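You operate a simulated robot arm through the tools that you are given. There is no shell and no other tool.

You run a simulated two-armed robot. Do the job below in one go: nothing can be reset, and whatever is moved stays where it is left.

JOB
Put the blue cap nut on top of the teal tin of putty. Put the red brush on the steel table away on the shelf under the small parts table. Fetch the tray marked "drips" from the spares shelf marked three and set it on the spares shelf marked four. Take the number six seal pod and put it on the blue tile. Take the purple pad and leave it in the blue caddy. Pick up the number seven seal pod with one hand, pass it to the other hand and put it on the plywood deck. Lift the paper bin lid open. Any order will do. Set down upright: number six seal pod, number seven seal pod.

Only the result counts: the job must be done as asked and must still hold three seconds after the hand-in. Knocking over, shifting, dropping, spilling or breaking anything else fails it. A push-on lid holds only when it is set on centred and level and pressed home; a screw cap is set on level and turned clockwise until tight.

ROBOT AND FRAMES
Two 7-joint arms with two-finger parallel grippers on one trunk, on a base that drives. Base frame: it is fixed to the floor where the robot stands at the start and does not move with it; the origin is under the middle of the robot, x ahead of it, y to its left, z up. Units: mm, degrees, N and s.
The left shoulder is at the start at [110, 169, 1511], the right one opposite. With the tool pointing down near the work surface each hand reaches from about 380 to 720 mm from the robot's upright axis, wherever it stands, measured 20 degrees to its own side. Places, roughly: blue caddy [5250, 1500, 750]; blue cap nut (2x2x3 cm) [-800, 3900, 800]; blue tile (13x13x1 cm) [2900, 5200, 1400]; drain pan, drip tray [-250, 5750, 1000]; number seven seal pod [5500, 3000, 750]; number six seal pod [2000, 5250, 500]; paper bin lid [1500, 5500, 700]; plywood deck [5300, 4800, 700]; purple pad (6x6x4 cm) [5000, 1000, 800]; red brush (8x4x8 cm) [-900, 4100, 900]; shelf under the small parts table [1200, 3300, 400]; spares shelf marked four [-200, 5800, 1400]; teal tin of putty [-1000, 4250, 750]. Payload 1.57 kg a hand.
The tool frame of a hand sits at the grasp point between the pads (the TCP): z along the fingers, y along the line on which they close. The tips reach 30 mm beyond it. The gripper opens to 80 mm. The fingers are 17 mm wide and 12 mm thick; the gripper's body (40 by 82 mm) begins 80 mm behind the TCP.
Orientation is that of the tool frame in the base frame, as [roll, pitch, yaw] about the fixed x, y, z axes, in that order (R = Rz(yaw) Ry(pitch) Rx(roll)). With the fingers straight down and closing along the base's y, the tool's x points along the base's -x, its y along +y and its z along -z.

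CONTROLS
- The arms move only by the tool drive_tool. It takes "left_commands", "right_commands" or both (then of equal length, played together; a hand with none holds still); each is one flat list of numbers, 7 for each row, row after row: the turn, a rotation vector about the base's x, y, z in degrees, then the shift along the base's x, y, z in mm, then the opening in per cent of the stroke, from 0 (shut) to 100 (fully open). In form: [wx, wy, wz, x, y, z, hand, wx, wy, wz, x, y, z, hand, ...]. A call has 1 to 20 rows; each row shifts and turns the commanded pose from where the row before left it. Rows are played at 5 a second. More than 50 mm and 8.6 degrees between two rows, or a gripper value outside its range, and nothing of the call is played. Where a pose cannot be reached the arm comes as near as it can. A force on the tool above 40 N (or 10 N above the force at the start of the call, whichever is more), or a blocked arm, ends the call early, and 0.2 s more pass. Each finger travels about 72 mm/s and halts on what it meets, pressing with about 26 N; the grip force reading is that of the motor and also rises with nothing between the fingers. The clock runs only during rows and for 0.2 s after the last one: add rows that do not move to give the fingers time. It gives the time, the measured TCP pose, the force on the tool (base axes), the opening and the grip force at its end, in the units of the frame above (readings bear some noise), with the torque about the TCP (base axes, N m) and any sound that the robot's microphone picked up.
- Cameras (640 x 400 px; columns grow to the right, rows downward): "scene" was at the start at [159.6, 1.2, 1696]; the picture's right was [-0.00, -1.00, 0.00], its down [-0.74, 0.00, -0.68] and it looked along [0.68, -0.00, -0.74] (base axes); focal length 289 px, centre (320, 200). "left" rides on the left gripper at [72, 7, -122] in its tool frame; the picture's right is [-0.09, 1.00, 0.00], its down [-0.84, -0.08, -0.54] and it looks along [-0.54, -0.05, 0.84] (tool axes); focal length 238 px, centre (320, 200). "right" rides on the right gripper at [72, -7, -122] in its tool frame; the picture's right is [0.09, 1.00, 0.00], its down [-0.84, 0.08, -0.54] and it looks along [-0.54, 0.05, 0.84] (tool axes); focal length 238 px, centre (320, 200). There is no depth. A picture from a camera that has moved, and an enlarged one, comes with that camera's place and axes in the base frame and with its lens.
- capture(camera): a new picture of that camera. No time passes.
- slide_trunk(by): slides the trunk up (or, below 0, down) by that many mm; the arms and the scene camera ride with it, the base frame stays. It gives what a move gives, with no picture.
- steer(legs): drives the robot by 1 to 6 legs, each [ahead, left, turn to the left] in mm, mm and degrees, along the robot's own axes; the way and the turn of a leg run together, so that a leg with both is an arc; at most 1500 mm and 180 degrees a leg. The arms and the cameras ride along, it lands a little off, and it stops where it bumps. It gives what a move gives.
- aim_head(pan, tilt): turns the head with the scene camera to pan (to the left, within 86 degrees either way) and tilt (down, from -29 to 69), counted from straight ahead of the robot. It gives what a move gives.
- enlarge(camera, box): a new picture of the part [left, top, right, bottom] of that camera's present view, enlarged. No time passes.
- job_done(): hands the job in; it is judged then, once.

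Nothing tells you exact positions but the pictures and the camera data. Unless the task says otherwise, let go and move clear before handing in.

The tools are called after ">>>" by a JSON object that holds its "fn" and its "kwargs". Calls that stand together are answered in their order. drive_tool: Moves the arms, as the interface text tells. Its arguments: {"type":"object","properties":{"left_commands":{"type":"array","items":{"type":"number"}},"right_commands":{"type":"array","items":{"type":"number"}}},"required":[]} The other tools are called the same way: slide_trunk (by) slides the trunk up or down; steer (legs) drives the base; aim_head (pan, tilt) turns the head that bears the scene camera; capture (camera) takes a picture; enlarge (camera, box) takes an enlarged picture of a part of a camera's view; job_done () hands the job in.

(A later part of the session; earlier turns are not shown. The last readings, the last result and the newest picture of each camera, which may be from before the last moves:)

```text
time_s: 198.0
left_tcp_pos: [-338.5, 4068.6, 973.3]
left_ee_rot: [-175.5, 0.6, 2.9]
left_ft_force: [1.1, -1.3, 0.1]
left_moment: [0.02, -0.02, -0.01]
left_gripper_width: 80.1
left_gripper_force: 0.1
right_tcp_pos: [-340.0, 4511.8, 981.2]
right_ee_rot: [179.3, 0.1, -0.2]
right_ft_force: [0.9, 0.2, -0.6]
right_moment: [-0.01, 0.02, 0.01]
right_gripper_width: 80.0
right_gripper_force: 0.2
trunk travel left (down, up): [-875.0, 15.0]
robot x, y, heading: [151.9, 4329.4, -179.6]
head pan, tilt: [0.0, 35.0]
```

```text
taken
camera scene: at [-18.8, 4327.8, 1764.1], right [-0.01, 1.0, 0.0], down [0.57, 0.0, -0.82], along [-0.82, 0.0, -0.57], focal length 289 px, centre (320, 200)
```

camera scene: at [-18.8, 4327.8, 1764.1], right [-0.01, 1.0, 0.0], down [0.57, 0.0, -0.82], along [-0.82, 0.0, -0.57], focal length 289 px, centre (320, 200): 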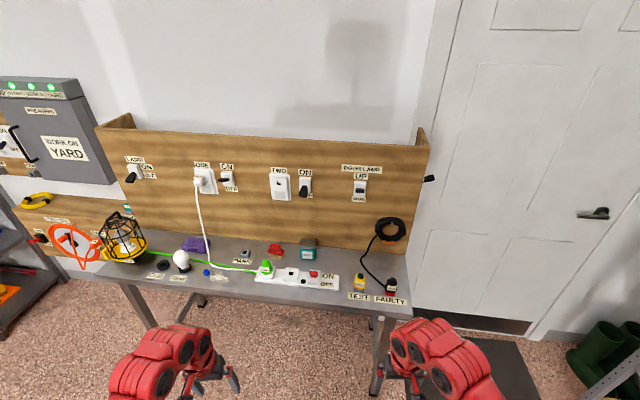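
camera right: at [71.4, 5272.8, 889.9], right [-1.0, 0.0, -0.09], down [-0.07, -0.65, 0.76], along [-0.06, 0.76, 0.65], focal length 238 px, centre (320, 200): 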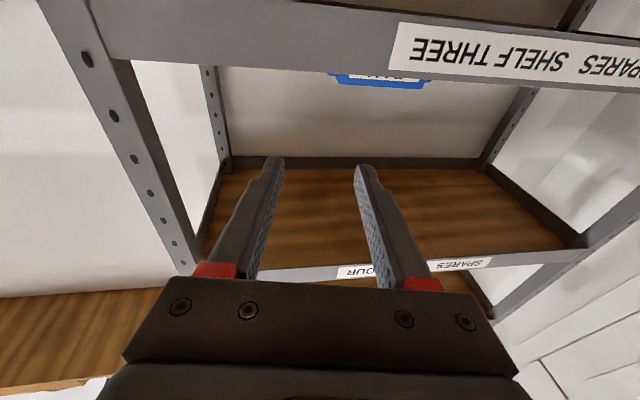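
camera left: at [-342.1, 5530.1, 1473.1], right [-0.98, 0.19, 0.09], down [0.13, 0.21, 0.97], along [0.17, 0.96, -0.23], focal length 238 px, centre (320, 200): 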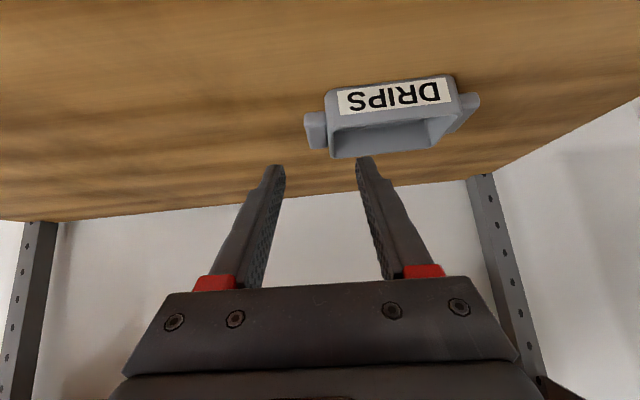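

I face the steel table: the blue cap nut, red brush and teal tin are visible. Zooming in.

>>> {"fn": "enlarge", "kwargs": {"camera": "scene", "box": [160, 220, 340, 310]}}

>>> {"fn": "enlarge", "kwargs": {"camera": "scene", "box": [255, 230, 325, 275]}}

>>> {"fn": "enlarge", "kwargs": {"camera": "scene", "box": [170, 245, 240, 290]}}

>>> {"fn": "capture", "kwargs": {"camera": "left"}}

>>> {"fn": "capture", "kwargs": {"camera": "right"}}

```text
3.56 times, centred on (250, 265) of scene
camera zoom: at [-18.8, 4327.8, 1764.1], right [-0.01, 1.0, 0.0], down [0.57, 0.0, -0.82], along [-0.82, 0.0, -0.57], focal length 1026 px, centre (569, -31)
```

zoom: 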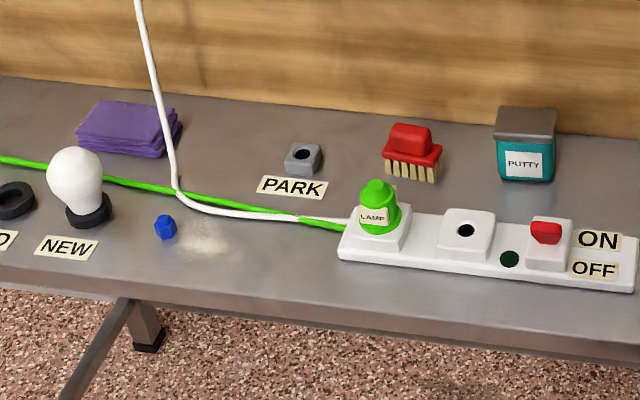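

```text
8.89 times, centred on (290, 252) of scene
camera zoom: at [-18.8, 4327.8, 1764.1], right [-0.01, 1.0, 0.0], down [0.57, 0.0, -0.82], along [-0.82, 0.0, -0.57], focal length 2565 px, centre (587, -267)
```

zoom: 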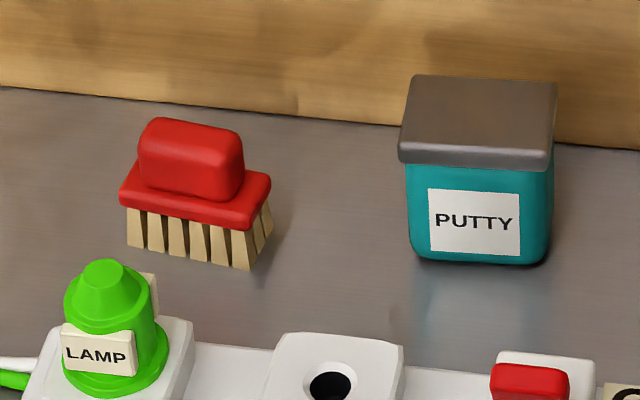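

```text
8.89 times, centred on (205, 268) of scene
camera zoom: at [-18.8, 4327.8, 1764.1], right [-0.01, 1.0, 0.0], down [0.57, 0.0, -0.82], along [-0.82, 0.0, -0.57], focal length 2565 px, centre (1342, -400)
```

zoom: 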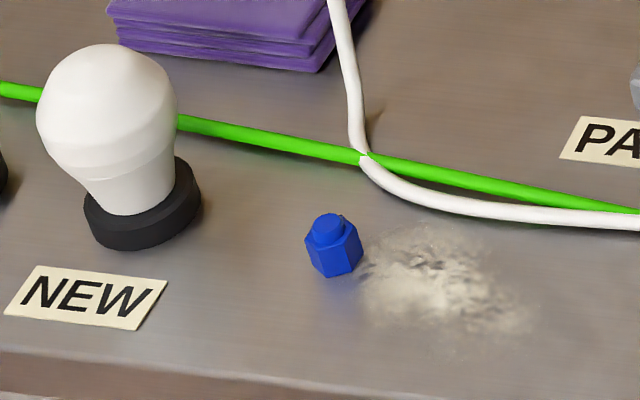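

```text
taken
camera left: at [-264.4, 4056.4, 1093.3], right [-0.04, -1.0, -0.07], down [-0.83, -0.01, 0.55], along [-0.55, 0.09, -0.83], focal length 238 px, centre (320, 200)
```

left: 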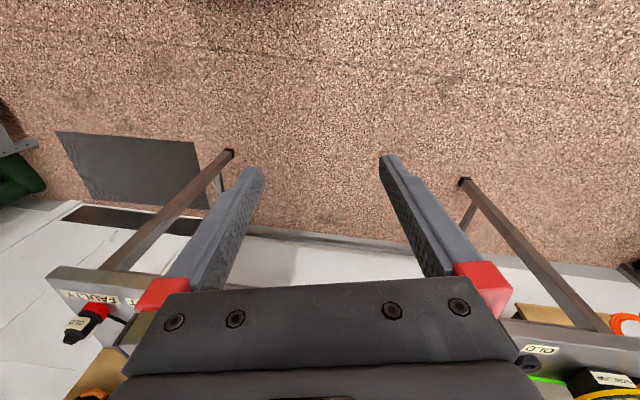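

```text
taken
camera right: at [-269.2, 4520.3, 1102.0], right [0.09, -1.0, 0.01], down [-0.84, -0.07, 0.54], along [-0.54, -0.06, -0.84], focal length 238 px, centre (320, 200)
```

right: 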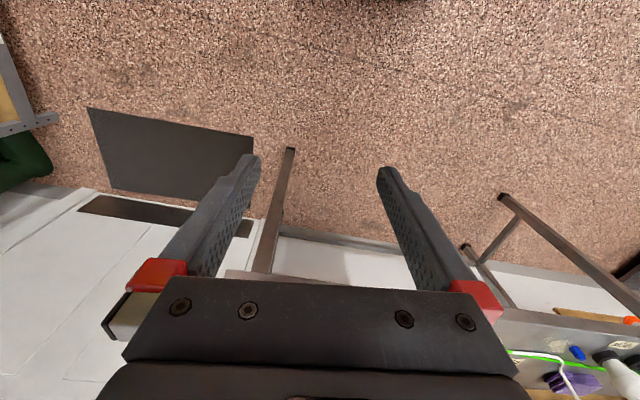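

The nut is at about (-825, 3849, 827) on a table top of z≈812; the tin's top centre is near (-953, 4267, 884), and the brush around (-930, 4126). I straighten the left hand, retract the right one a bit, and drive up to the table.

>>> {"fn": "drive_tool", "kwargs": {"left_commands": [-4.5, 0, -2.9, 0, 30, 0, 60, 0, 0, 0, 0, 30, 0, 60, 0, 0, 0, 0, 0, 0, 60], "right_commands": [0, 0, 0, 25, 0, 0, 100, 0, 0, 0, 25, 0, 10, 100, 0, 0, 0, 10, 0, 10, 100]}}

>>> {"fn": "steer", "kwargs": {"legs": [[200, 280, 0], [180, 0, 0]]}}

>>> {"fn": "capture", "kwargs": {"camera": "scene"}}

>>> {"fn": "capture", "kwargs": {"camera": "left"}}

```text
time_s: 198.8
left_tcp_pos: [-337.8, 4129.3, 972.9]
left_ee_rot: [179.9, 0.5, -0.1]
left_ft_force: [0.2, 0.1, -0.3]
left_moment: [0.03, 0.02, 0.01]
left_gripper_width: 48.1
left_gripper_force: 0.1
right_tcp_pos: [-276.3, 4510.3, 1000.1]
right_ee_rot: [179.4, 0.1, -0.2]
right_ft_force: [0.7, 0.8, 0.8]
right_moment: [0.0, -0.01, 0.01]
right_gripper_width: 79.9
right_gripper_force: 0.1
trunk travel left (down, up): [-875.0, 15.0]
robot x, y, heading: [147.3, 4325.1, -179.7]
head pan, tilt: [0.0, 35.0]
```

```text
time_s: 202.1
left_tcp_pos: [-714.3, 3853.6, 974.9]
left_ee_rot: [179.9, 0.6, -0.5]
left_ft_force: [-0.6, 0.1, -0.4]
left_moment: [0.0, 0.03, -0.01]
left_gripper_width: 47.9
left_gripper_force: 0.0
right_tcp_pos: [-654.6, 4234.7, 1001.0]
right_ee_rot: [179.5, 0.2, -0.6]
right_ft_force: [0.1, 0.1, -0.2]
right_moment: [-0.02, -0.01, 0.01]
right_gripper_width: 79.8
right_gripper_force: 0.1
trunk travel left (down, up): [-875.0, 15.0]
robot x, y, heading: [-233.0, 4050.7, 180.2]
head pan, tilt: [0.0, 35.0]
```

```text
taken
camera scene: at [-394.8, 4050.4, 1764.4], right [0.0, 1.0, 0.0], down [0.57, 0.0, -0.82], along [-0.82, 0.0, -0.57], focal length 289 px, centre (320, 200)
```

scene: 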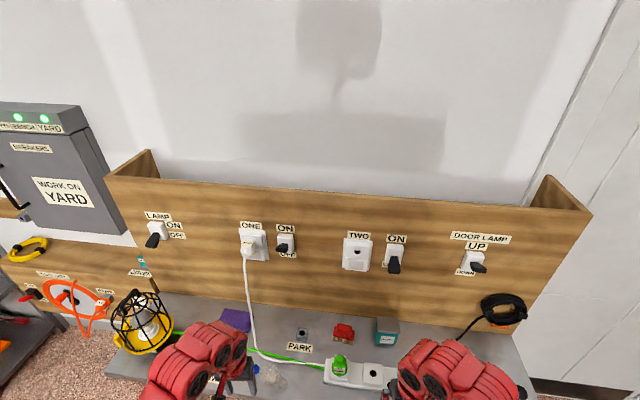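

```text
taken
camera left: at [-641.8, 3845.8, 1095.5], right [-0.1, -1.0, 0.0], down [-0.83, 0.08, 0.55], along [-0.55, 0.05, -0.83], focal length 238 px, centre (320, 200)
```

left: 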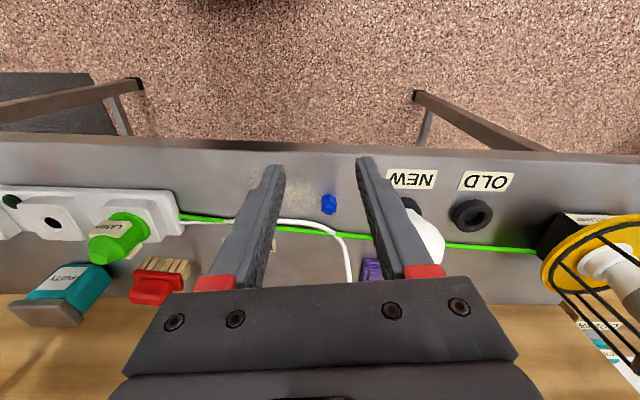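

Nut confirmed at (-827, 3850). Move above it, then down.

>>> {"fn": "drive_tool", "kwargs": {"left_commands": [0, 0, 0, -38, -1, 0, 60, 0, 0, 0, -38, -1, 0, 60, 0, 0, 0, -37, -1, 0, 60, 0, 0, 0, 0, 0, -35, 60, 0, 0, 0, 0, 0, -35, 60, 0, 0, 0, 0, 0, 0, 60]}}

>>> {"fn": "capture", "kwargs": {"camera": "left"}}

```text
time_s: 203.5
left_tcp_pos: [-827.6, 3847.7, 903.1]
left_ee_rot: [179.9, 0.6, -0.5]
left_ft_force: [0.3, 0.2, -0.3]
left_moment: [-0.02, -0.01, -0.01]
left_gripper_width: 48.0
left_gripper_force: 0.1
right_tcp_pos: [-654.6, 4234.9, 1001.9]
right_ee_rot: [179.3, 0.1, -0.5]
right_ft_force: [0.1, -0.1, -0.1]
right_moment: [0.03, -0.02, -0.01]
right_gripper_width: 79.8
right_gripper_force: 0.0
trunk travel left (down, up): [-875.0, 15.0]
robot x, y, heading: [-224.7, 4047.2, 179.9]
head pan, tilt: [0.0, 35.0]
```

```text
taken
camera left: at [-754.8, 3840.6, 1023.9], right [-0.1, -1.0, 0.0], down [-0.83, 0.08, 0.55], along [-0.55, 0.05, -0.84], focal length 238 px, centre (320, 200)
```

left: 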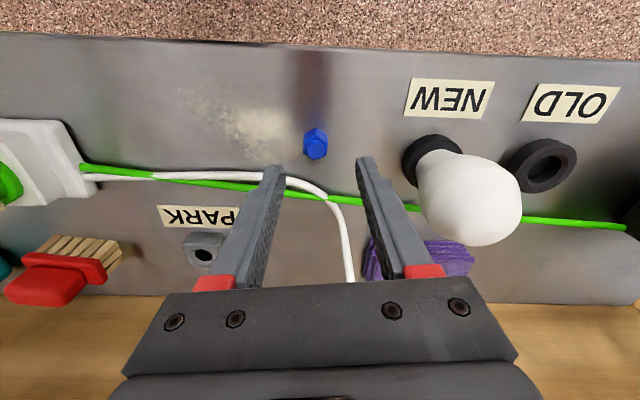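

>>> {"fn": "drive_tool", "kwargs": {"left_commands": [0, 0, 0, 2, 2, -20, 60, 0, 0, 0, 0, 1, -20, 60, 0, 0, 0, 0, 0, -16, 60, 0, 0, 0, 0, 0, 0, 60]}}

>>> {"fn": "enlarge", "kwargs": {"camera": "left", "box": [220, 60, 420, 200]}}

```text
time_s: 204.5
left_tcp_pos: [-826.3, 3851.1, 851.1]
left_ee_rot: [179.8, 0.7, -0.3]
left_ft_force: [-1.5, -1.4, 15.7]
left_moment: [0.4, -0.15, 0.1]
left_gripper_width: 47.3
left_gripper_force: 0.0
right_tcp_pos: [-653.8, 4234.3, 1001.9]
right_ee_rot: [179.3, 0.2, -0.4]
right_ft_force: [0.4, 0.5, -0.5]
right_moment: [-0.01, -0.01, 0.02]
right_gripper_width: 80.1
right_gripper_force: 0.0
trunk travel left (down, up): [-875.0, 15.0]
robot x, y, heading: [-228.0, 4048.9, 180.0]
head pan, tilt: [0.0, 35.0]
```

```text
2.86 times, centred on (320, 130) of left
camera zoom: at [-754.6, 3844.9, 970.5], right [-0.1, -1.0, 0.0], down [-0.83, 0.08, 0.55], along [-0.55, 0.05, -0.83], focal length 681 px, centre (320, 400)
```

zoom: 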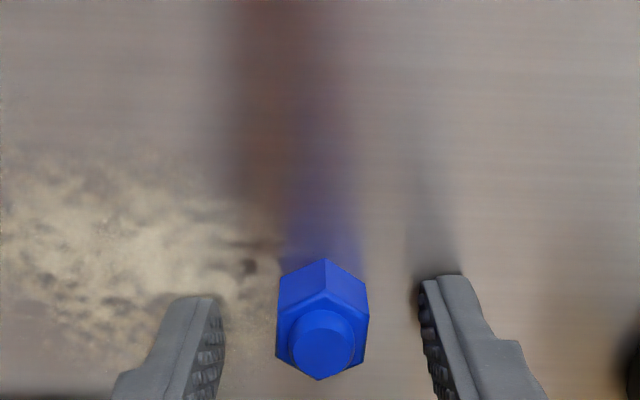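

The fingertips touch the table (top z≈821). Raise 4 mm and grip the nut.

>>> {"fn": "drive_tool", "kwargs": {"left_commands": [0, 0, 0, 0, 0, 5, 60, 0, 0, 0, 0, 0, 0, 60, 0, 0, 0, 0, 0, 0, 30, 0, 0, 0, 0, 0, 0, 0, 0, 0, 0, 0, 0, 0, 0, 0, 0, 0, 0, 0, 0, 0]}}

>>> {"fn": "drive_tool", "kwargs": {"left_commands": [0, 0, 0, 0, 0, 10, 0, 0, 0, 0, 0, 0, 30, 0, 0, 0, 0, 0, 0, 40, 0, 0, 0, 0, 0, 0, 40, 0]}}

>>> {"fn": "enlarge", "kwargs": {"camera": "left", "box": [220, 60, 420, 240]}}

```text
time_s: 205.9
left_tcp_pos: [-827.0, 3853.8, 853.4]
left_ee_rot: [179.9, 0.7, -0.4]
left_ft_force: [0.5, 0.8, 0.5]
left_moment: [0.01, 0.01, 0.01]
left_gripper_width: 19.1
left_gripper_force: 26.1
right_tcp_pos: [-655.6, 4235.3, 1000.1]
right_ee_rot: [179.3, 0.1, -0.5]
right_ft_force: [0.4, -1.5, 0.4]
right_moment: [0.02, 0.03, 0.0]
right_gripper_width: 79.9
right_gripper_force: 0.1
trunk travel left (down, up): [-875.0, 15.0]
robot x, y, heading: [-228.5, 4047.1, 180.0]
head pan, tilt: [0.0, 35.0]
```

```text
time_s: 206.9
left_tcp_pos: [-826.0, 3854.0, 975.6]
left_ee_rot: [179.9, 0.6, -0.4]
left_ft_force: [-0.1, -0.3, -0.6]
left_moment: [0.04, 0.03, -0.01]
left_gripper_width: 18.9
left_gripper_force: 26.1
right_tcp_pos: [-656.1, 4234.8, 1001.8]
right_ee_rot: [179.3, 0.1, -0.4]
right_ft_force: [0.2, -0.2, -0.9]
right_moment: [0.0, -0.01, 0.04]
right_gripper_width: 79.9
right_gripper_force: 0.1
trunk travel left (down, up): [-875.0, 15.0]
robot x, y, heading: [-227.3, 4052.4, 180.1]
head pan, tilt: [0.0, 35.0]
```

```text
2.22 times, centred on (320, 150) of left
camera zoom: at [-752.7, 3847.5, 1095.7], right [-0.1, -1.0, 0.0], down [-0.83, 0.08, 0.55], along [-0.55, 0.05, -0.83], focal length 530 px, centre (320, 311)
```

zoom: 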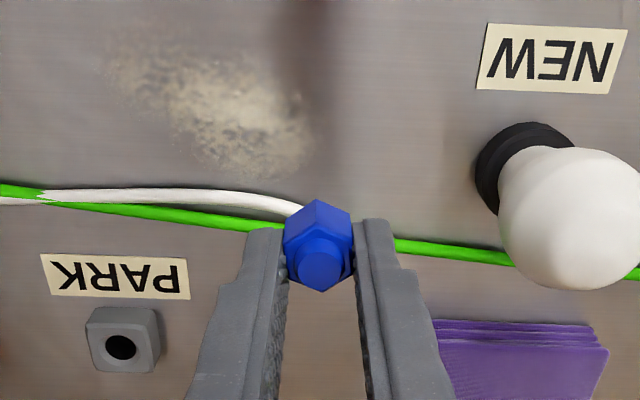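

The nut is gripped upright. I pull the hand back, drive north to the tin and look.

>>> {"fn": "drive_tool", "kwargs": {"left_commands": [0, 0, 0, 35, 0, 5, 0, 0, 0, 0, 35, 0, 5, 0, 0, 0, 0, 30, 0, 5, 0]}}

>>> {"fn": "steer", "kwargs": {"legs": [[0, -415, 0]]}}

>>> {"fn": "capture", "kwargs": {"camera": "left"}}

>>> {"fn": "capture", "kwargs": {"camera": "scene"}}

```text
time_s: 207.7
left_tcp_pos: [-726.6, 3855.1, 990.6]
left_ee_rot: [179.9, 0.6, -0.4]
left_ft_force: [0.0, -0.6, -0.1]
left_moment: [0.02, 0.0, 0.01]
left_gripper_width: 18.8
left_gripper_force: 26.0
right_tcp_pos: [-655.7, 4235.7, 999.6]
right_ee_rot: [179.4, 0.1, -0.6]
right_ft_force: [0.3, 0.7, 0.3]
right_moment: [-0.01, 0.01, 0.01]
right_gripper_width: 80.1
right_gripper_force: 0.1
trunk travel left (down, up): [-875.0, 15.0]
robot x, y, heading: [-231.2, 4048.5, 179.9]
head pan, tilt: [0.0, 35.0]
```

```text
time_s: 210.2
left_tcp_pos: [-726.4, 4264.2, 989.7]
left_ee_rot: [179.9, 0.6, -0.3]
left_ft_force: [-0.1, 0.2, -0.6]
left_moment: [0.01, 0.0, 0.01]
left_gripper_width: 18.8
left_gripper_force: 26.3
right_tcp_pos: [-655.8, 4645.1, 1001.3]
right_ee_rot: [179.4, 0.1, -0.4]
right_ft_force: [0.7, -0.3, 0.1]
right_moment: [0.02, 0.01, 0.03]
right_gripper_width: 80.0
right_gripper_force: 0.1
trunk travel left (down, up): [-875.0, 15.0]
robot x, y, heading: [-230.7, 4457.6, -180.1]
head pan, tilt: [0.0, 35.0]
```

```text
taken
camera left: at [-653.7, 4257.5, 1110.1], right [-0.1, -1.0, 0.0], down [-0.83, 0.08, 0.55], along [-0.55, 0.05, -0.83], focal length 238 px, centre (320, 200)
```

left: 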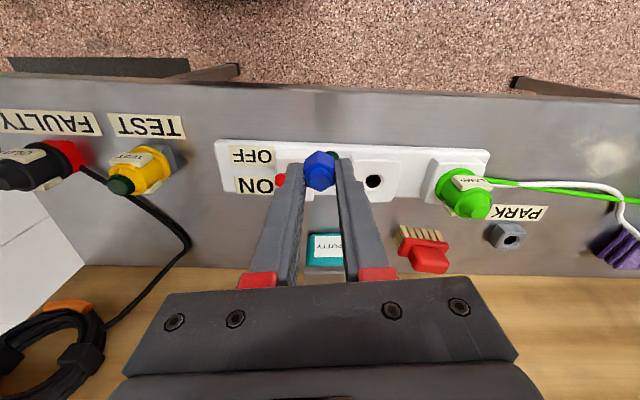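

```text
taken
camera scene: at [-397.3, 4460.2, 1764.1], right [0.0, 1.0, 0.0], down [0.57, 0.0, -0.82], along [-0.82, 0.0, -0.57], focal length 289 px, centre (320, 200)
```

scene: 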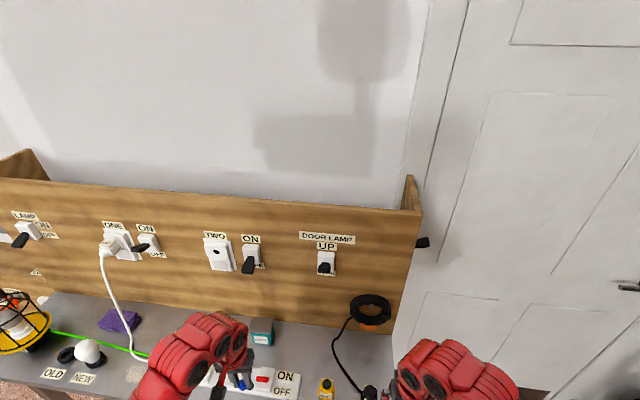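

>>> {"fn": "enlarge", "kwargs": {"camera": "scene", "box": [225, 300, 325, 370]}}

>>> {"fn": "enlarge", "kwargs": {"camera": "left", "box": [260, 130, 420, 290]}}

```text
5.71 times, centred on (275, 335) of scene
camera zoom: at [-397.3, 4460.2, 1764.1], right [0.0, 1.0, 0.0], down [0.57, 0.0, -0.82], along [-0.82, 0.0, -0.57], focal length 1649 px, centre (577, -571)
```

zoom: 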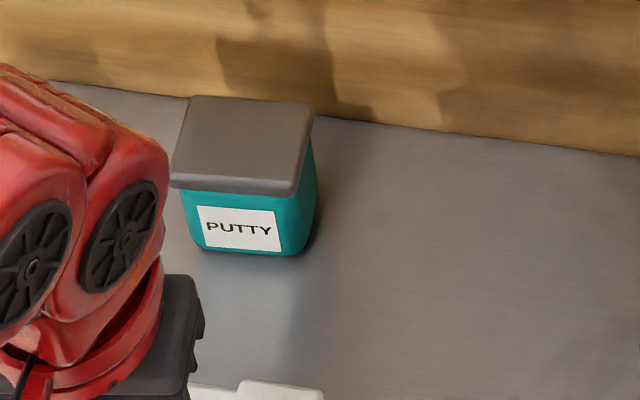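

```text
2.50 times, centred on (340, 210) of left
camera zoom: at [-653.7, 4257.5, 1110.1], right [-0.1, -1.0, 0.0], down [-0.83, 0.08, 0.55], along [-0.55, 0.05, -0.83], focal length 596 px, centre (270, 175)
```

zoom: 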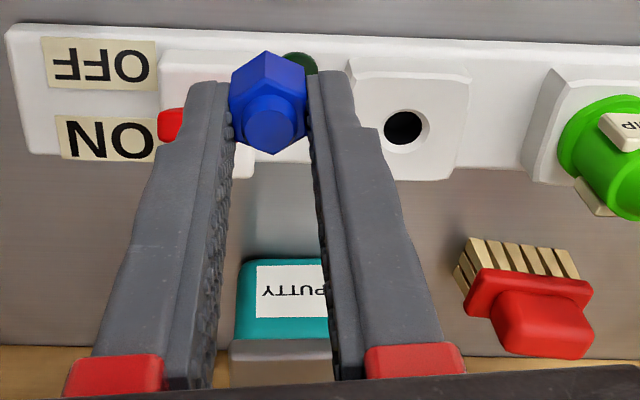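

The tin's lid top spans x -949…-899, y 4237…4305 at z≈910. I move the nut above its centre (-924, 4271).

>>> {"fn": "steer", "kwargs": {"legs": [[90, 0, 0]]}}

>>> {"fn": "drive_tool", "kwargs": {"left_commands": [0, 0, 0, -36, 2, 0, 0, 0, 0, 0, -36, 2, 0, 0, 0, 0, 0, -36, 2, 0, 0, 0, 0, 0, 0, 0, 0, 0]}}

>>> {"fn": "enlarge", "kwargs": {"camera": "scene", "box": [225, 300, 325, 370]}}

>>> {"fn": "enlarge", "kwargs": {"camera": "left", "box": [240, 70, 420, 250]}}

```text
time_s: 211.3
left_tcp_pos: [-813.9, 4263.9, 990.2]
left_ee_rot: [179.9, 0.7, -0.2]
left_ft_force: [-0.2, -0.1, -0.1]
left_moment: [0.0, -0.01, 0.01]
left_gripper_width: 19.2
left_gripper_force: 25.8
right_tcp_pos: [-741.9, 4644.3, 1000.9]
right_ee_rot: [179.3, 0.1, -0.3]
right_ft_force: [0.9, -0.5, 1.0]
right_moment: [0.01, 0.01, 0.01]
right_gripper_width: 80.3
right_gripper_force: 0.1
trunk travel left (down, up): [-875.0, 15.0]
robot x, y, heading: [-316.0, 4461.3, -179.7]
head pan, tilt: [0.0, 35.0]
```

```text
time_s: 212.1
left_tcp_pos: [-896.1, 4269.8, 992.0]
left_ee_rot: [179.9, -0.2, -0.3]
left_ft_force: [0.3, -0.5, -0.1]
left_moment: [0.05, 0.03, -0.02]
left_gripper_width: 19.0
left_gripper_force: 26.2
right_tcp_pos: [-738.7, 4645.5, 1002.6]
right_ee_rot: [179.2, 0.6, -0.2]
right_ft_force: [0.7, 0.2, 0.0]
right_moment: [-0.04, 0.0, 0.02]
right_gripper_width: 80.0
right_gripper_force: 0.2
trunk travel left (down, up): [-875.0, 15.0]
robot x, y, heading: [-314.2, 4458.7, -179.5]
head pan, tilt: [0.0, 35.0]
stopped in row 3 (left hand): the force on the tool passed its limit at 137 N (the readings are from after the stop); the commanded pose is now the measured one
```

```text
5.71 times, centred on (275, 335) of scene
camera zoom: at [-475.5, 4461.8, 1764.9], right [0.0, 1.0, 0.0], down [0.57, 0.0, -0.82], along [-0.82, 0.0, -0.57], focal length 1649 px, centre (577, -571)
```

zoom: 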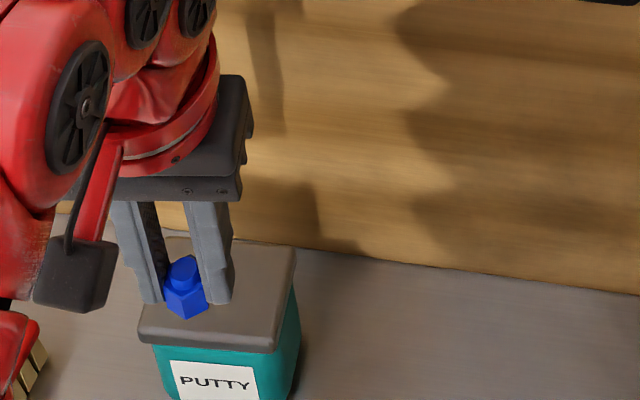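

```text
2.22 times, centred on (330, 160) of left
camera zoom: at [-825.1, 4262.6, 1113.7], right [-0.1, -1.0, 0.0], down [-0.84, 0.08, 0.54], along [-0.54, 0.05, -0.84], focal length 530 px, centre (298, 289)
```

zoom: 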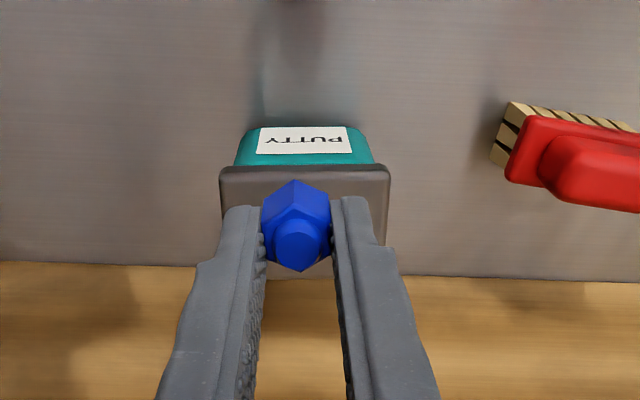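

The wrist bumped the back board near the tin. I back off and inspect the board's switches.

>>> {"fn": "drive_tool", "kwargs": {"left_commands": [0, 0, 0, 30, 0, 0, 0, 0, 0, 0, 35, 0, 5, 0, 0, 0, 0, 35, 0, 5, 0]}}

>>> {"fn": "aim_head", "kwargs": {"pan": -10, "tilt": 30}}

>>> {"fn": "capture", "kwargs": {"camera": "scene"}}

>>> {"fn": "aim_head", "kwargs": {"pan": 30, "tilt": 30}}

>>> {"fn": "capture", "kwargs": {"camera": "scene"}}

```text
time_s: 212.9
left_tcp_pos: [-801.7, 4269.3, 998.5]
left_ee_rot: [180.0, -0.5, -0.3]
left_ft_force: [0.1, 0.6, -1.0]
left_moment: [0.02, 0.01, -0.05]
left_gripper_width: 19.1
left_gripper_force: 26.6
right_tcp_pos: [-746.4, 4643.7, 1000.6]
right_ee_rot: [179.4, 0.1, -0.3]
right_ft_force: [0.0, 0.1, 0.0]
right_moment: [-0.03, 0.02, 0.02]
right_gripper_width: 80.1
right_gripper_force: 0.1
trunk travel left (down, up): [-875.0, 15.0]
robot x, y, heading: [-315.7, 4460.6, -179.7]
head pan, tilt: [0.0, 35.0]
```

```text
time_s: 213.6
left_tcp_pos: [-801.5, 4269.7, 999.1]
left_ee_rot: [179.9, -0.5, -0.2]
left_ft_force: [-0.2, -0.5, 0.0]
left_moment: [-0.01, 0.0, 0.0]
left_gripper_width: 18.5
left_gripper_force: 26.0
right_tcp_pos: [-744.0, 4644.1, 1000.8]
right_ee_rot: [179.3, 0.2, -0.2]
right_ft_force: [0.3, 0.2, 0.1]
right_moment: [0.01, -0.01, -0.04]
right_gripper_width: 79.9
right_gripper_force: 0.1
trunk travel left (down, up): [-875.0, 15.0]
robot x, y, heading: [-315.7, 4461.5, -179.6]
head pan, tilt: [-10.0, 30.0]
```

```text
taken
camera scene: at [-485.5, 4476.2, 1771.9], right [0.17, 0.99, 0.0], down [0.49, -0.08, -0.87], along [-0.85, 0.15, -0.5], focal length 289 px, centre (320, 200)
```

scene: 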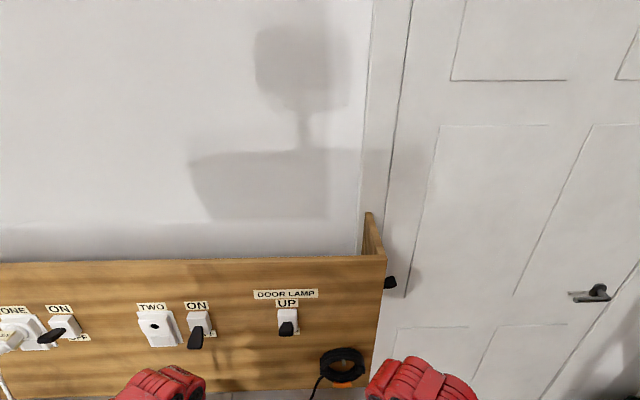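

```text
time_s: 214.7
left_tcp_pos: [-801.4, 4268.8, 1000.5]
left_ee_rot: [-179.9, -0.5, -0.2]
left_ft_force: [0.2, 1.6, -0.7]
left_moment: [0.02, -0.02, 0.02]
left_gripper_width: 19.2
left_gripper_force: 25.9
right_tcp_pos: [-746.1, 4643.0, 1001.2]
right_ee_rot: [179.3, 0.3, -0.1]
right_ft_force: [0.0, 0.1, 0.0]
right_moment: [-0.02, -0.03, 0.05]
right_gripper_width: 79.9
right_gripper_force: 0.2
trunk travel left (down, up): [-875.0, 15.0]
robot x, y, heading: [-317.4, 4460.7, -179.8]
head pan, tilt: [30.0, 30.0]
```

```text
taken
camera scene: at [-474.9, 4415.3, 1771.9], right [-0.5, 0.86, 0.0], down [0.43, 0.25, -0.87], along [-0.75, -0.44, -0.5], focal length 289 px, centre (320, 200)
```

scene: 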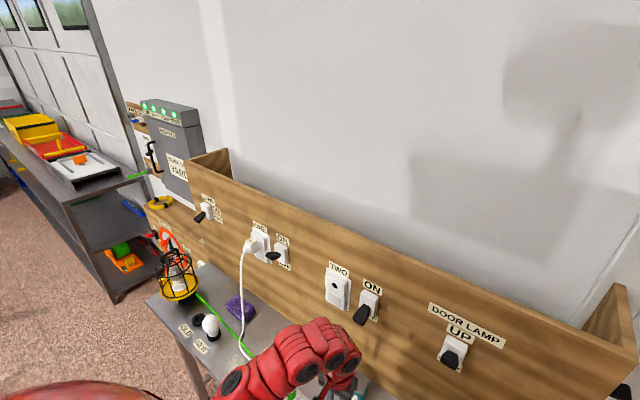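

>>> {"fn": "enlarge", "kwargs": {"camera": "scene", "box": [180, 180, 500, 380]}}

>>> {"fn": "enlarge", "kwargs": {"camera": "scene", "box": [310, 250, 410, 340]}}

```text
2.00 times, centred on (340, 280) of scene
camera zoom: at [-474.9, 4415.3, 1771.9], right [-0.5, 0.86, 0.0], down [0.43, 0.25, -0.87], along [-0.75, -0.44, -0.5], focal length 577 px, centre (280, 40)
```

zoom: 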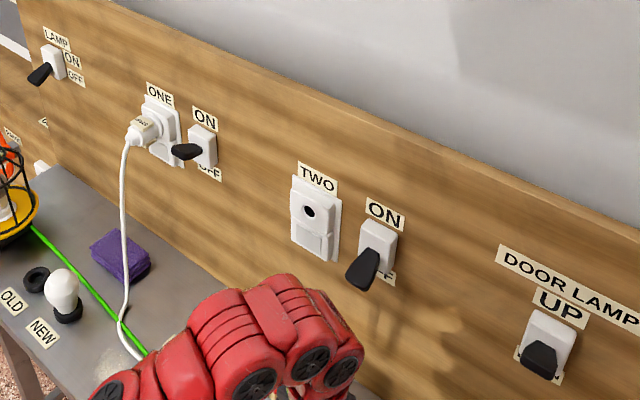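

```text
4.44 times, centred on (360, 295) of scene
camera zoom: at [-474.9, 4415.3, 1771.9], right [-0.5, 0.86, 0.0], down [0.43, 0.25, -0.87], along [-0.75, -0.44, -0.5], focal length 1282 px, centre (142, -222)
```

zoom: 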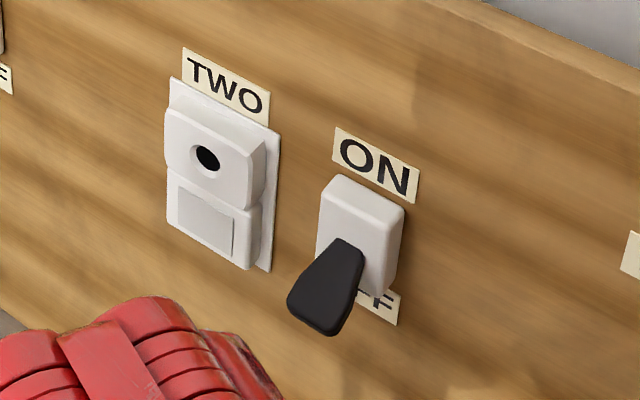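

The switches look unchanged (TWO still down). To clear the board I'll re-grip the nut with a tilted hand: set it on the bare table strip in front of the tin first.

>>> {"fn": "drive_tool", "kwargs": {"left_commands": [0, 0, 0, -32, 1, -5, 0, 0, 0, 0, -32, 1, -5, 0, 0, 0, 0, 0, 0, -40, 0, 0, 0, 0, 0, 0, -40, 0, 0, 0, 0, 0, 0, -30, 0, 0, 0, 0, 0, 0, -15, 0, 0, 0, 0, 0, 0, 0, 0]}}

>>> {"fn": "capture", "kwargs": {"camera": "left"}}

```text
time_s: 216.3
left_tcp_pos: [-865.8, 4269.8, 864.3]
left_ee_rot: [179.9, -0.6, -0.3]
left_ft_force: [-0.6, -0.1, -0.6]
left_moment: [0.0, 0.0, 0.03]
left_gripper_width: 19.0
left_gripper_force: 25.9
right_tcp_pos: [-745.3, 4644.6, 1001.2]
right_ee_rot: [179.4, 0.2, -0.2]
right_ft_force: [-0.4, 0.3, 0.6]
right_moment: [-0.04, 0.03, 0.01]
right_gripper_width: 79.6
right_gripper_force: 0.0
trunk travel left (down, up): [-875.0, 15.0]
robot x, y, heading: [-316.5, 4460.6, -179.5]
head pan, tilt: [30.0, 30.0]
```

```text
taken
camera left: at [-793.7, 4263.5, 986.7], right [-0.1, -1.0, 0.0], down [-0.84, 0.08, 0.53], along [-0.53, 0.05, -0.85], focal length 238 px, centre (320, 200)
```

left: 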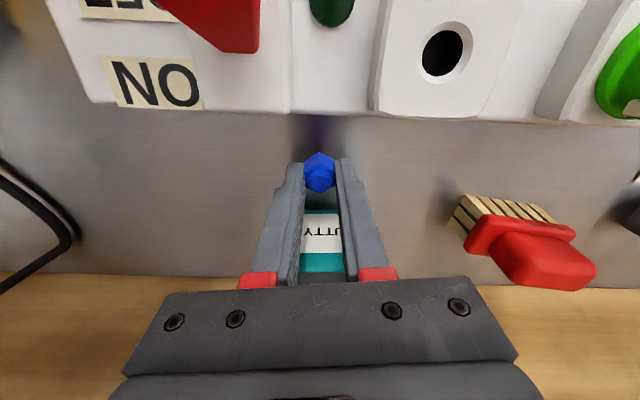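

>>> {"fn": "drive_tool", "kwargs": {"left_commands": [0, 0, 0, 0, 0, -5, 0, 0, 0, 0, 0, 0, -3, 0, 0, 0, 0, 0, 0, -2, 0, 0, 0, 0, 0, 0, 0, 0]}}

>>> {"fn": "drive_tool", "kwargs": {"left_commands": [0, 0, 0, 0, 0, -1, 0, 0, 0, 0, 0, 0, 0, 35, 0, 0, 0, 0, 0, 0, 45, 0, 0, 0, 0, 0, 0, 45]}}

>>> {"fn": "enlarge", "kwargs": {"camera": "left", "box": [240, 90, 400, 210]}}

```text
time_s: 217.3
left_tcp_pos: [-863.2, 4271.5, 853.8]
left_ee_rot: [179.9, -0.5, -0.4]
left_ft_force: [0.8, -0.1, 0.4]
left_moment: [0.0, 0.03, 0.01]
left_gripper_width: 19.0
left_gripper_force: 25.8
right_tcp_pos: [-745.2, 4643.7, 1001.7]
right_ee_rot: [179.3, 0.1, -0.3]
right_ft_force: [0.0, -0.5, 1.1]
right_moment: [0.0, 0.02, -0.04]
right_gripper_width: 80.0
right_gripper_force: 0.1
trunk travel left (down, up): [-875.0, 15.0]
robot x, y, heading: [-317.4, 4458.3, -179.8]
head pan, tilt: [30.0, 30.0]
```

```text
time_s: 218.3
left_tcp_pos: [-864.0, 4270.3, 852.2]
left_ee_rot: [-180.0, -0.5, -0.2]
left_ft_force: [0.0, 0.4, 0.5]
left_moment: [-0.06, -0.01, -0.02]
left_gripper_width: 36.3
left_gripper_force: 0.2
right_tcp_pos: [-744.8, 4644.7, 1001.4]
right_ee_rot: [179.3, 0.2, -0.3]
right_ft_force: [-0.4, 0.2, -0.7]
right_moment: [0.03, -0.02, 0.0]
right_gripper_width: 79.9
right_gripper_force: 0.1
trunk travel left (down, up): [-875.0, 15.0]
robot x, y, heading: [-317.8, 4460.4, -179.9]
head pan, tilt: [30.0, 30.0]
```

```text
3.33 times, centred on (320, 150) of left
camera zoom: at [-793.6, 4263.8, 974.8], right [-0.1, -1.0, 0.0], down [-0.84, 0.08, 0.53], along [-0.53, 0.05, -0.85], focal length 794 px, centre (320, 367)
```

zoom: 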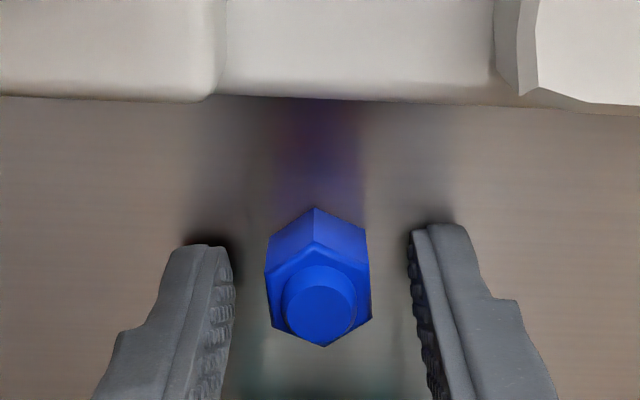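

The nut stands in front of the tin. I raise the hand, tilt it 35° forward and re-grip.

>>> {"fn": "drive_tool", "kwargs": {"left_commands": [0, 0, 0, 0, 0, 25, 45, 0, 0, 0, 0, 0, 25, 45, 0, 7, 0, 3, 0, 0, 45, 0, 7, 0, 3, 0, 0, 45, 0, 7, 0, 3, 0, 0, 45, 0, 7, 0, 2, 0, 0, 45, 0, 7, 0, 0, 0, 0, 45, 0, 0, 0, 0, 0, 0, 45]}}

>>> {"fn": "capture", "kwargs": {"camera": "left"}}

```text
time_s: 220.1
left_tcp_pos: [-854.2, 4271.2, 902.6]
left_ee_rot: [179.8, 34.6, -0.4]
left_ft_force: [0.1, -0.3, -0.5]
left_moment: [0.01, -0.01, 0.01]
left_gripper_width: 36.0
left_gripper_force: 0.0
right_tcp_pos: [-745.5, 4643.7, 1000.2]
right_ee_rot: [179.3, 0.1, -0.2]
right_ft_force: [0.5, 0.9, 0.1]
right_moment: [0.04, -0.01, 0.01]
right_gripper_width: 80.1
right_gripper_force: 0.1
trunk travel left (down, up): [-875.0, 15.0]
robot x, y, heading: [-315.5, 4459.5, -179.9]
head pan, tilt: [30.0, 30.0]
```

```text
taken
camera left: at [-727.0, 4263.7, 961.9], right [-0.08, -1.0, 0.06], down [-0.38, 0.08, 0.92], along [-0.92, 0.05, -0.39], focal length 238 px, centre (320, 200)
```

left: 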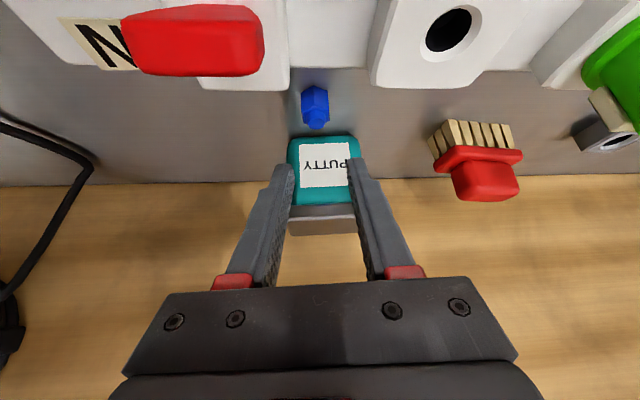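

>>> {"fn": "drive_tool", "kwargs": {"left_commands": [0, 0, 0, 0, 0, -20, 45, 0, 0, 0, 0, 0, -18, 45, 0, 0, 0, 0, 0, -9, 45, 0, 0, 0, 0, 0, 0, 45]}}

>>> {"fn": "enlarge", "kwargs": {"camera": "left", "box": [220, 50, 420, 230]}}

```text
time_s: 221.1
left_tcp_pos: [-854.9, 4268.3, 857.2]
left_ee_rot: [179.8, 34.5, -0.3]
left_ft_force: [0.3, -0.6, -0.3]
left_moment: [-0.02, -0.01, 0.03]
left_gripper_width: 36.0
left_gripper_force: 0.0
right_tcp_pos: [-744.4, 4644.5, 1001.2]
right_ee_rot: [179.3, 0.2, -0.2]
right_ft_force: [0.5, -0.5, -0.3]
right_moment: [0.0, 0.02, -0.01]
right_gripper_width: 79.9
right_gripper_force: 0.1
trunk travel left (down, up): [-875.0, 15.0]
robot x, y, heading: [-315.1, 4461.1, -179.7]
head pan, tilt: [30.0, 30.0]
```

```text
2.22 times, centred on (320, 140) of left
camera zoom: at [-726.5, 4262.6, 916.3], right [-0.08, -1.0, 0.06], down [-0.38, 0.08, 0.92], along [-0.92, 0.05, -0.39], focal length 530 px, centre (320, 333)
```

zoom: 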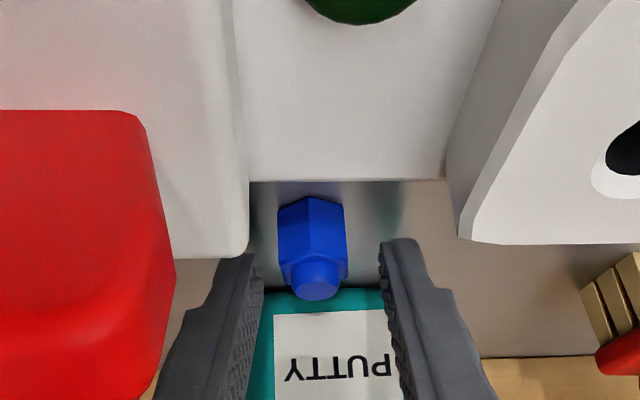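

>>> {"fn": "drive_tool", "kwargs": {"left_commands": [0, 0, 0, 0, 2, -4, 45, 0, 0, 0, 0, 0, 0, 20, 0, 0, 0, 0, 0, 0, 0, 0, 0, 0, 0, 0, 0, 0, 0, 0, 0, 0, 0, 0, 0]}}

>>> {"fn": "drive_tool", "kwargs": {"left_commands": [0, 0, 0, 0, 0, 15, 0, 0, 0, 0, 0, 0, 35, 0, 0, 0, 0, 0, 0, 40, 0, 0, 0, 0, 0, 0, 30, 0, 0, 0, 0, 0, 0, 0, 0]}}

>>> {"fn": "enlarge", "kwargs": {"camera": "left", "box": [220, 50, 420, 230]}}

```text
time_s: 222.3
left_tcp_pos: [-854.8, 4271.9, 853.2]
left_ee_rot: [179.8, 34.6, -0.3]
left_ft_force: [0.0, 0.1, 0.2]
left_moment: [0.03, 0.03, 0.02]
left_gripper_width: 19.2
left_gripper_force: 26.2
right_tcp_pos: [-744.6, 4643.6, 1001.3]
right_ee_rot: [179.3, 0.1, -0.1]
right_ft_force: [0.2, 0.2, 0.1]
right_moment: [-0.02, -0.02, 0.02]
right_gripper_width: 80.2
right_gripper_force: 0.1
trunk travel left (down, up): [-875.0, 15.0]
robot x, y, heading: [-313.4, 4461.5, -180.1]
head pan, tilt: [30.0, 30.0]
```

```text
time_s: 223.5
left_tcp_pos: [-857.3, 4271.6, 973.8]
left_ee_rot: [179.8, 34.5, -0.3]
left_ft_force: [0.6, -0.8, -0.6]
left_moment: [0.0, -0.01, 0.02]
left_gripper_width: 18.7
left_gripper_force: 25.9
right_tcp_pos: [-744.4, 4645.3, 1000.8]
right_ee_rot: [179.3, 0.1, -0.3]
right_ft_force: [0.8, -0.6, 0.8]
right_moment: [-0.03, -0.07, -0.01]
right_gripper_width: 80.0
right_gripper_force: 0.0
trunk travel left (down, up): [-875.0, 15.0]
robot x, y, heading: [-317.7, 4458.3, -179.8]
head pan, tilt: [30.0, 30.0]
```

```text
2.22 times, centred on (320, 140) of left
camera zoom: at [-729.7, 4265.1, 1032.3], right [-0.08, -1.0, 0.06], down [-0.38, 0.08, 0.92], along [-0.92, 0.05, -0.39], focal length 530 px, centre (320, 333)
```

zoom: 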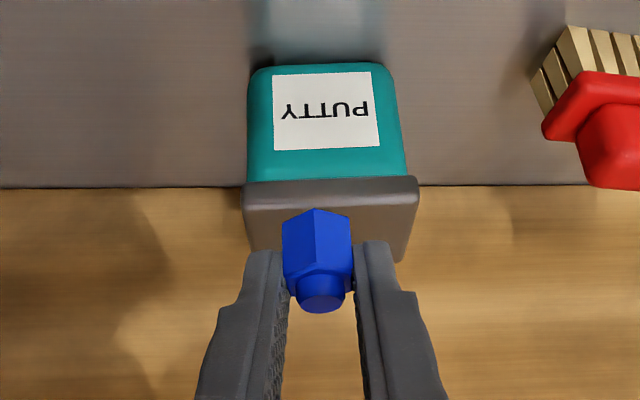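

The nut is held upright by the tilted hand. Now over the lid centre (-921, 4268) and lower.

>>> {"fn": "drive_tool", "kwargs": {"left_commands": [0, 0, 0, -19, -1, 0, 0, 0, 0, 0, -19, -1, 0, 0, 0, 0, 0, -17, -1, 0, 0, 0, 0, 0, 0, 0, -15, 0, 0, 0, 0, 0, 0, 0, 0]}}

>>> {"fn": "enlarge", "kwargs": {"camera": "left", "box": [220, 50, 420, 230]}}

>>> {"fn": "aim_head", "kwargs": {"pan": 20, "tilt": 40}}

>>> {"fn": "enlarge", "kwargs": {"camera": "scene", "box": [220, 200, 420, 340]}}

```text
time_s: 224.7
left_tcp_pos: [-909.5, 4271.6, 958.0]
left_ee_rot: [179.9, 34.6, -0.4]
left_ft_force: [0.3, -0.3, -1.0]
left_moment: [-0.02, 0.0, 0.02]
left_gripper_width: 18.8
left_gripper_force: 26.2
right_tcp_pos: [-743.6, 4644.1, 1001.2]
right_ee_rot: [179.3, 0.3, -0.3]
right_ft_force: [0.4, 0.1, 0.7]
right_moment: [-0.04, -0.01, -0.04]
right_gripper_width: 80.1
right_gripper_force: 0.1
trunk travel left (down, up): [-875.0, 15.0]
robot x, y, heading: [-318.9, 4458.7, -179.7]
head pan, tilt: [30.0, 30.0]
```

```text
2.22 times, centred on (320, 140) of left
camera zoom: at [-781.3, 4263.8, 1017.0], right [-0.08, -1.0, 0.06], down [-0.38, 0.08, 0.92], along [-0.92, 0.05, -0.39], focal length 530 px, centre (320, 333)
```

zoom: 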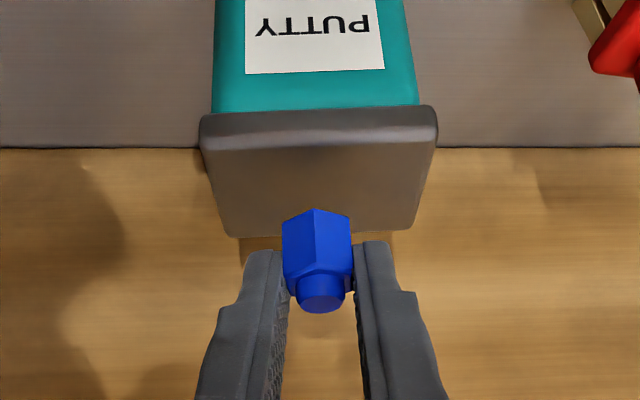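

```text
time_s: 225.4
left_tcp_pos: [-908.5, 4271.5, 957.3]
left_ee_rot: [179.8, 34.5, -0.3]
left_ft_force: [0.0, -1.3, -0.7]
left_moment: [0.02, 0.04, 0.02]
left_gripper_width: 18.8
left_gripper_force: 26.5
right_tcp_pos: [-743.7, 4644.4, 1000.4]
right_ee_rot: [179.2, 0.2, -0.2]
right_ft_force: [0.1, 0.0, -0.2]
right_moment: [0.01, 0.0, -0.01]
right_gripper_width: 79.8
right_gripper_force: 0.2
trunk travel left (down, up): [-875.0, 15.0]
robot x, y, heading: [-320.0, 4458.0, -180.0]
head pan, tilt: [20.0, 40.0]
```

```text
2.86 times, centred on (320, 270) of scene
camera zoom: at [-476.6, 4431.3, 1756.6], right [-0.35, 0.94, 0.0], down [0.6, 0.22, -0.77], along [-0.72, -0.27, -0.64], focal length 824 px, centre (320, 0)
```

zoom: 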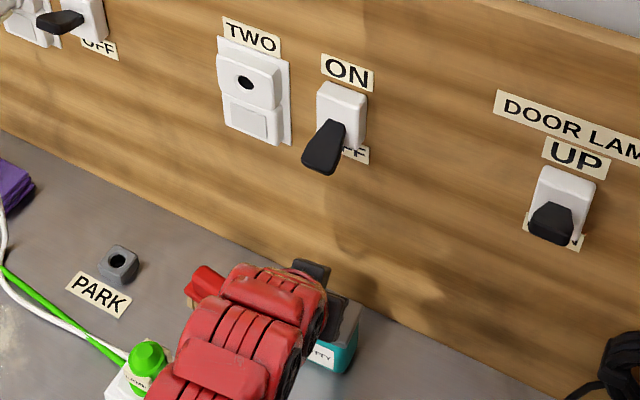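

>>> {"fn": "drive_tool", "kwargs": {"left_commands": [0, 0, 0, -3, 0, -8, 0, 0, 0, 0, 0, 0, -4, 0, 0, 0, 0, 0, 0, 0, 0]}}

>>> {"fn": "enlarge", "kwargs": {"camera": "left", "box": [220, 50, 420, 230]}}

>>> {"fn": "drive_tool", "kwargs": {"left_commands": [0, 0, 0, 0, 0, -1.5, 0, 0, 0, 0, 0, 0, -1.5, 0, 0, 0, 0, 0, 0, 0, 0]}}

```text
time_s: 226.2
left_tcp_pos: [-912.7, 4270.5, 945.3]
left_ee_rot: [179.8, 34.5, -0.3]
left_ft_force: [-0.6, 0.5, 0.0]
left_moment: [-0.02, 0.01, 0.0]
left_gripper_width: 18.7
left_gripper_force: 25.7
right_tcp_pos: [-744.7, 4643.0, 1002.3]
right_ee_rot: [179.3, 0.3, -0.3]
right_ft_force: [0.1, -0.1, -0.2]
right_moment: [0.0, 0.01, 0.02]
right_gripper_width: 79.8
right_gripper_force: 0.1
trunk travel left (down, up): [-875.0, 15.0]
robot x, y, heading: [-315.3, 4458.8, -179.5]
head pan, tilt: [20.0, 40.0]
```

```text
2.22 times, centred on (320, 140) of left
camera zoom: at [-784.9, 4263.3, 1004.2], right [-0.08, -1.0, 0.06], down [-0.38, 0.08, 0.92], along [-0.92, 0.05, -0.39], focal length 530 px, centre (320, 333)
```

zoom: 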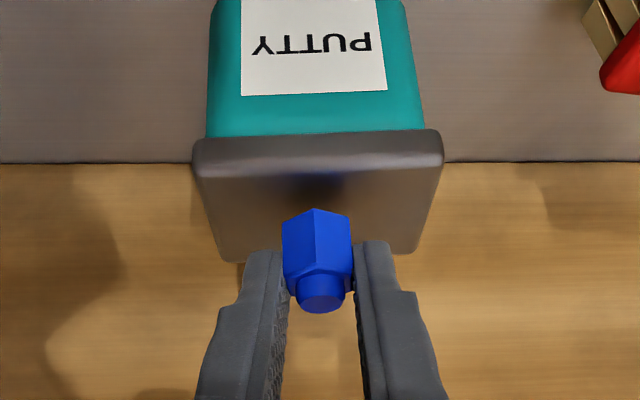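

```text
time_s: 227.0
left_tcp_pos: [-913.3, 4269.6, 942.6]
left_ee_rot: [179.8, 34.6, -0.3]
left_ft_force: [-0.1, -0.3, -0.4]
left_moment: [0.03, 0.0, 0.02]
left_gripper_width: 18.7
left_gripper_force: 25.9
right_tcp_pos: [-745.2, 4644.6, 999.4]
right_ee_rot: [179.3, 0.2, -0.1]
right_ft_force: [0.4, 0.5, 1.0]
right_moment: [0.03, 0.01, -0.04]
right_gripper_width: 80.0
right_gripper_force: 0.2
trunk travel left (down, up): [-875.0, 15.0]
robot x, y, heading: [-315.2, 4459.1, -179.7]
head pan, tilt: [20.0, 40.0]
```

>>> {"fn": "drive_tool", "kwargs": {"left_commands": [0, 0, 0, 0, 0, -2, 0, 0, 0, 0, 0, 0, -2, 0, 0, 0, 0, 0, 0, 0, 0]}}

>>> {"fn": "drive_tool", "kwargs": {"left_commands": [0, 0, 0, 0, 0, -1.5, 0, 0, 0, 0, 0, 0, -1.5, 0, 0, 0, 0, 0, 0, 0, 0]}}

>>> {"fn": "enlarge", "kwargs": {"camera": "left", "box": [220, 50, 420, 230]}}

```text
time_s: 227.8
left_tcp_pos: [-911.9, 4269.9, 939.1]
left_ee_rot: [179.8, 34.5, -0.3]
left_ft_force: [0.2, 1.1, 0.1]
left_moment: [-0.01, 0.03, 0.01]
left_gripper_width: 18.8
left_gripper_force: 26.0
right_tcp_pos: [-743.7, 4644.2, 1002.0]
right_ee_rot: [179.3, 0.2, -0.1]
right_ft_force: [-0.3, 0.7, 0.2]
right_moment: [0.01, 0.0, 0.0]
right_gripper_width: 80.0
right_gripper_force: 0.1
trunk travel left (down, up): [-875.0, 15.0]
robot x, y, heading: [-316.8, 4461.1, -179.7]
head pan, tilt: [20.0, 40.0]
```

```text
time_s: 228.6
left_tcp_pos: [-912.8, 4270.0, 936.2]
left_ee_rot: [179.8, 34.8, -0.4]
left_ft_force: [-1.4, -1.4, 16.6]
left_moment: [0.01, 0.15, 0.05]
left_gripper_width: 19.0
left_gripper_force: 25.9
right_tcp_pos: [-742.8, 4643.2, 1001.2]
right_ee_rot: [179.2, 0.3, -0.1]
right_ft_force: [0.2, -0.3, 0.8]
right_moment: [-0.03, -0.01, -0.01]
right_gripper_width: 80.0
right_gripper_force: 0.0
trunk travel left (down, up): [-875.0, 15.0]
robot x, y, heading: [-314.3, 4460.1, -179.8]
head pan, tilt: [20.0, 40.0]
```

```text
2.22 times, centred on (320, 140) of left
camera zoom: at [-784.5, 4262.9, 995.9], right [-0.08, -1.0, 0.06], down [-0.38, 0.08, 0.92], along [-0.92, 0.05, -0.38], focal length 530 px, centre (320, 333)
```

zoom: 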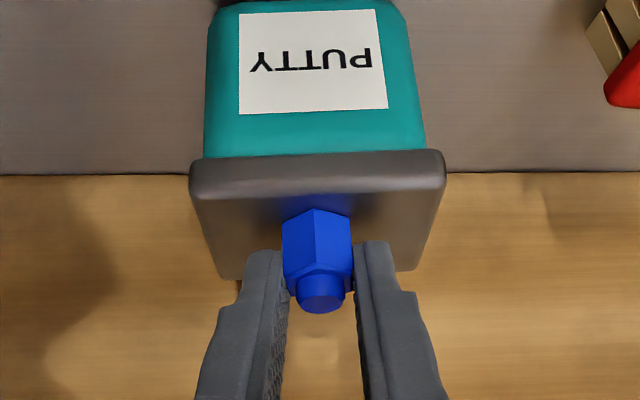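

Contact (16 N). Ease up 1 mm, release and check the nut stands.

>>> {"fn": "drive_tool", "kwargs": {"left_commands": [0, 0, 0, 0, 0, 1, 0, 0, 0, 0, 0, 0, 0, 30, 0, 0, 0, 0, 0, 0, 40, 0, 0, 0, 0, 0, 0, 40]}}

>>> {"fn": "enlarge", "kwargs": {"camera": "left", "box": [220, 50, 420, 230]}}

```text
time_s: 229.6
left_tcp_pos: [-911.9, 4269.2, 935.0]
left_ee_rot: [179.8, 34.4, -0.3]
left_ft_force: [-0.2, 0.0, -0.6]
left_moment: [-0.01, -0.05, -0.01]
left_gripper_width: 32.1
left_gripper_force: 0.0
right_tcp_pos: [-744.6, 4644.4, 1002.1]
right_ee_rot: [179.4, 0.3, -0.2]
right_ft_force: [-1.1, 0.4, 0.1]
right_moment: [0.01, -0.01, 0.03]
right_gripper_width: 79.8
right_gripper_force: 0.0
trunk travel left (down, up): [-875.0, 15.0]
robot x, y, heading: [-318.8, 4459.8, -179.7]
head pan, tilt: [20.0, 40.0]
```

```text
2.22 times, centred on (320, 140) of left
camera zoom: at [-784.0, 4262.9, 994.6], right [-0.08, -1.0, 0.06], down [-0.38, 0.08, 0.92], along [-0.92, 0.05, -0.39], focal length 530 px, centre (320, 333)
```

zoom: 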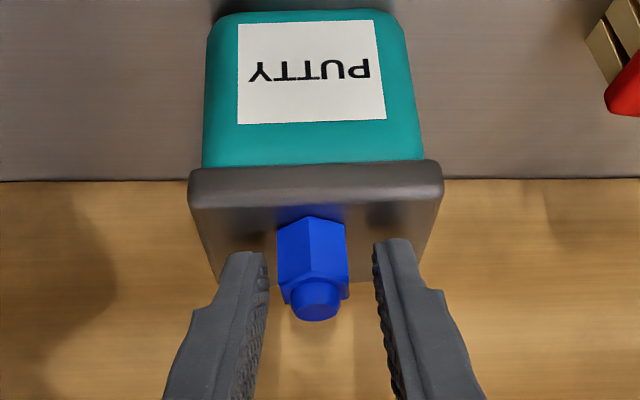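

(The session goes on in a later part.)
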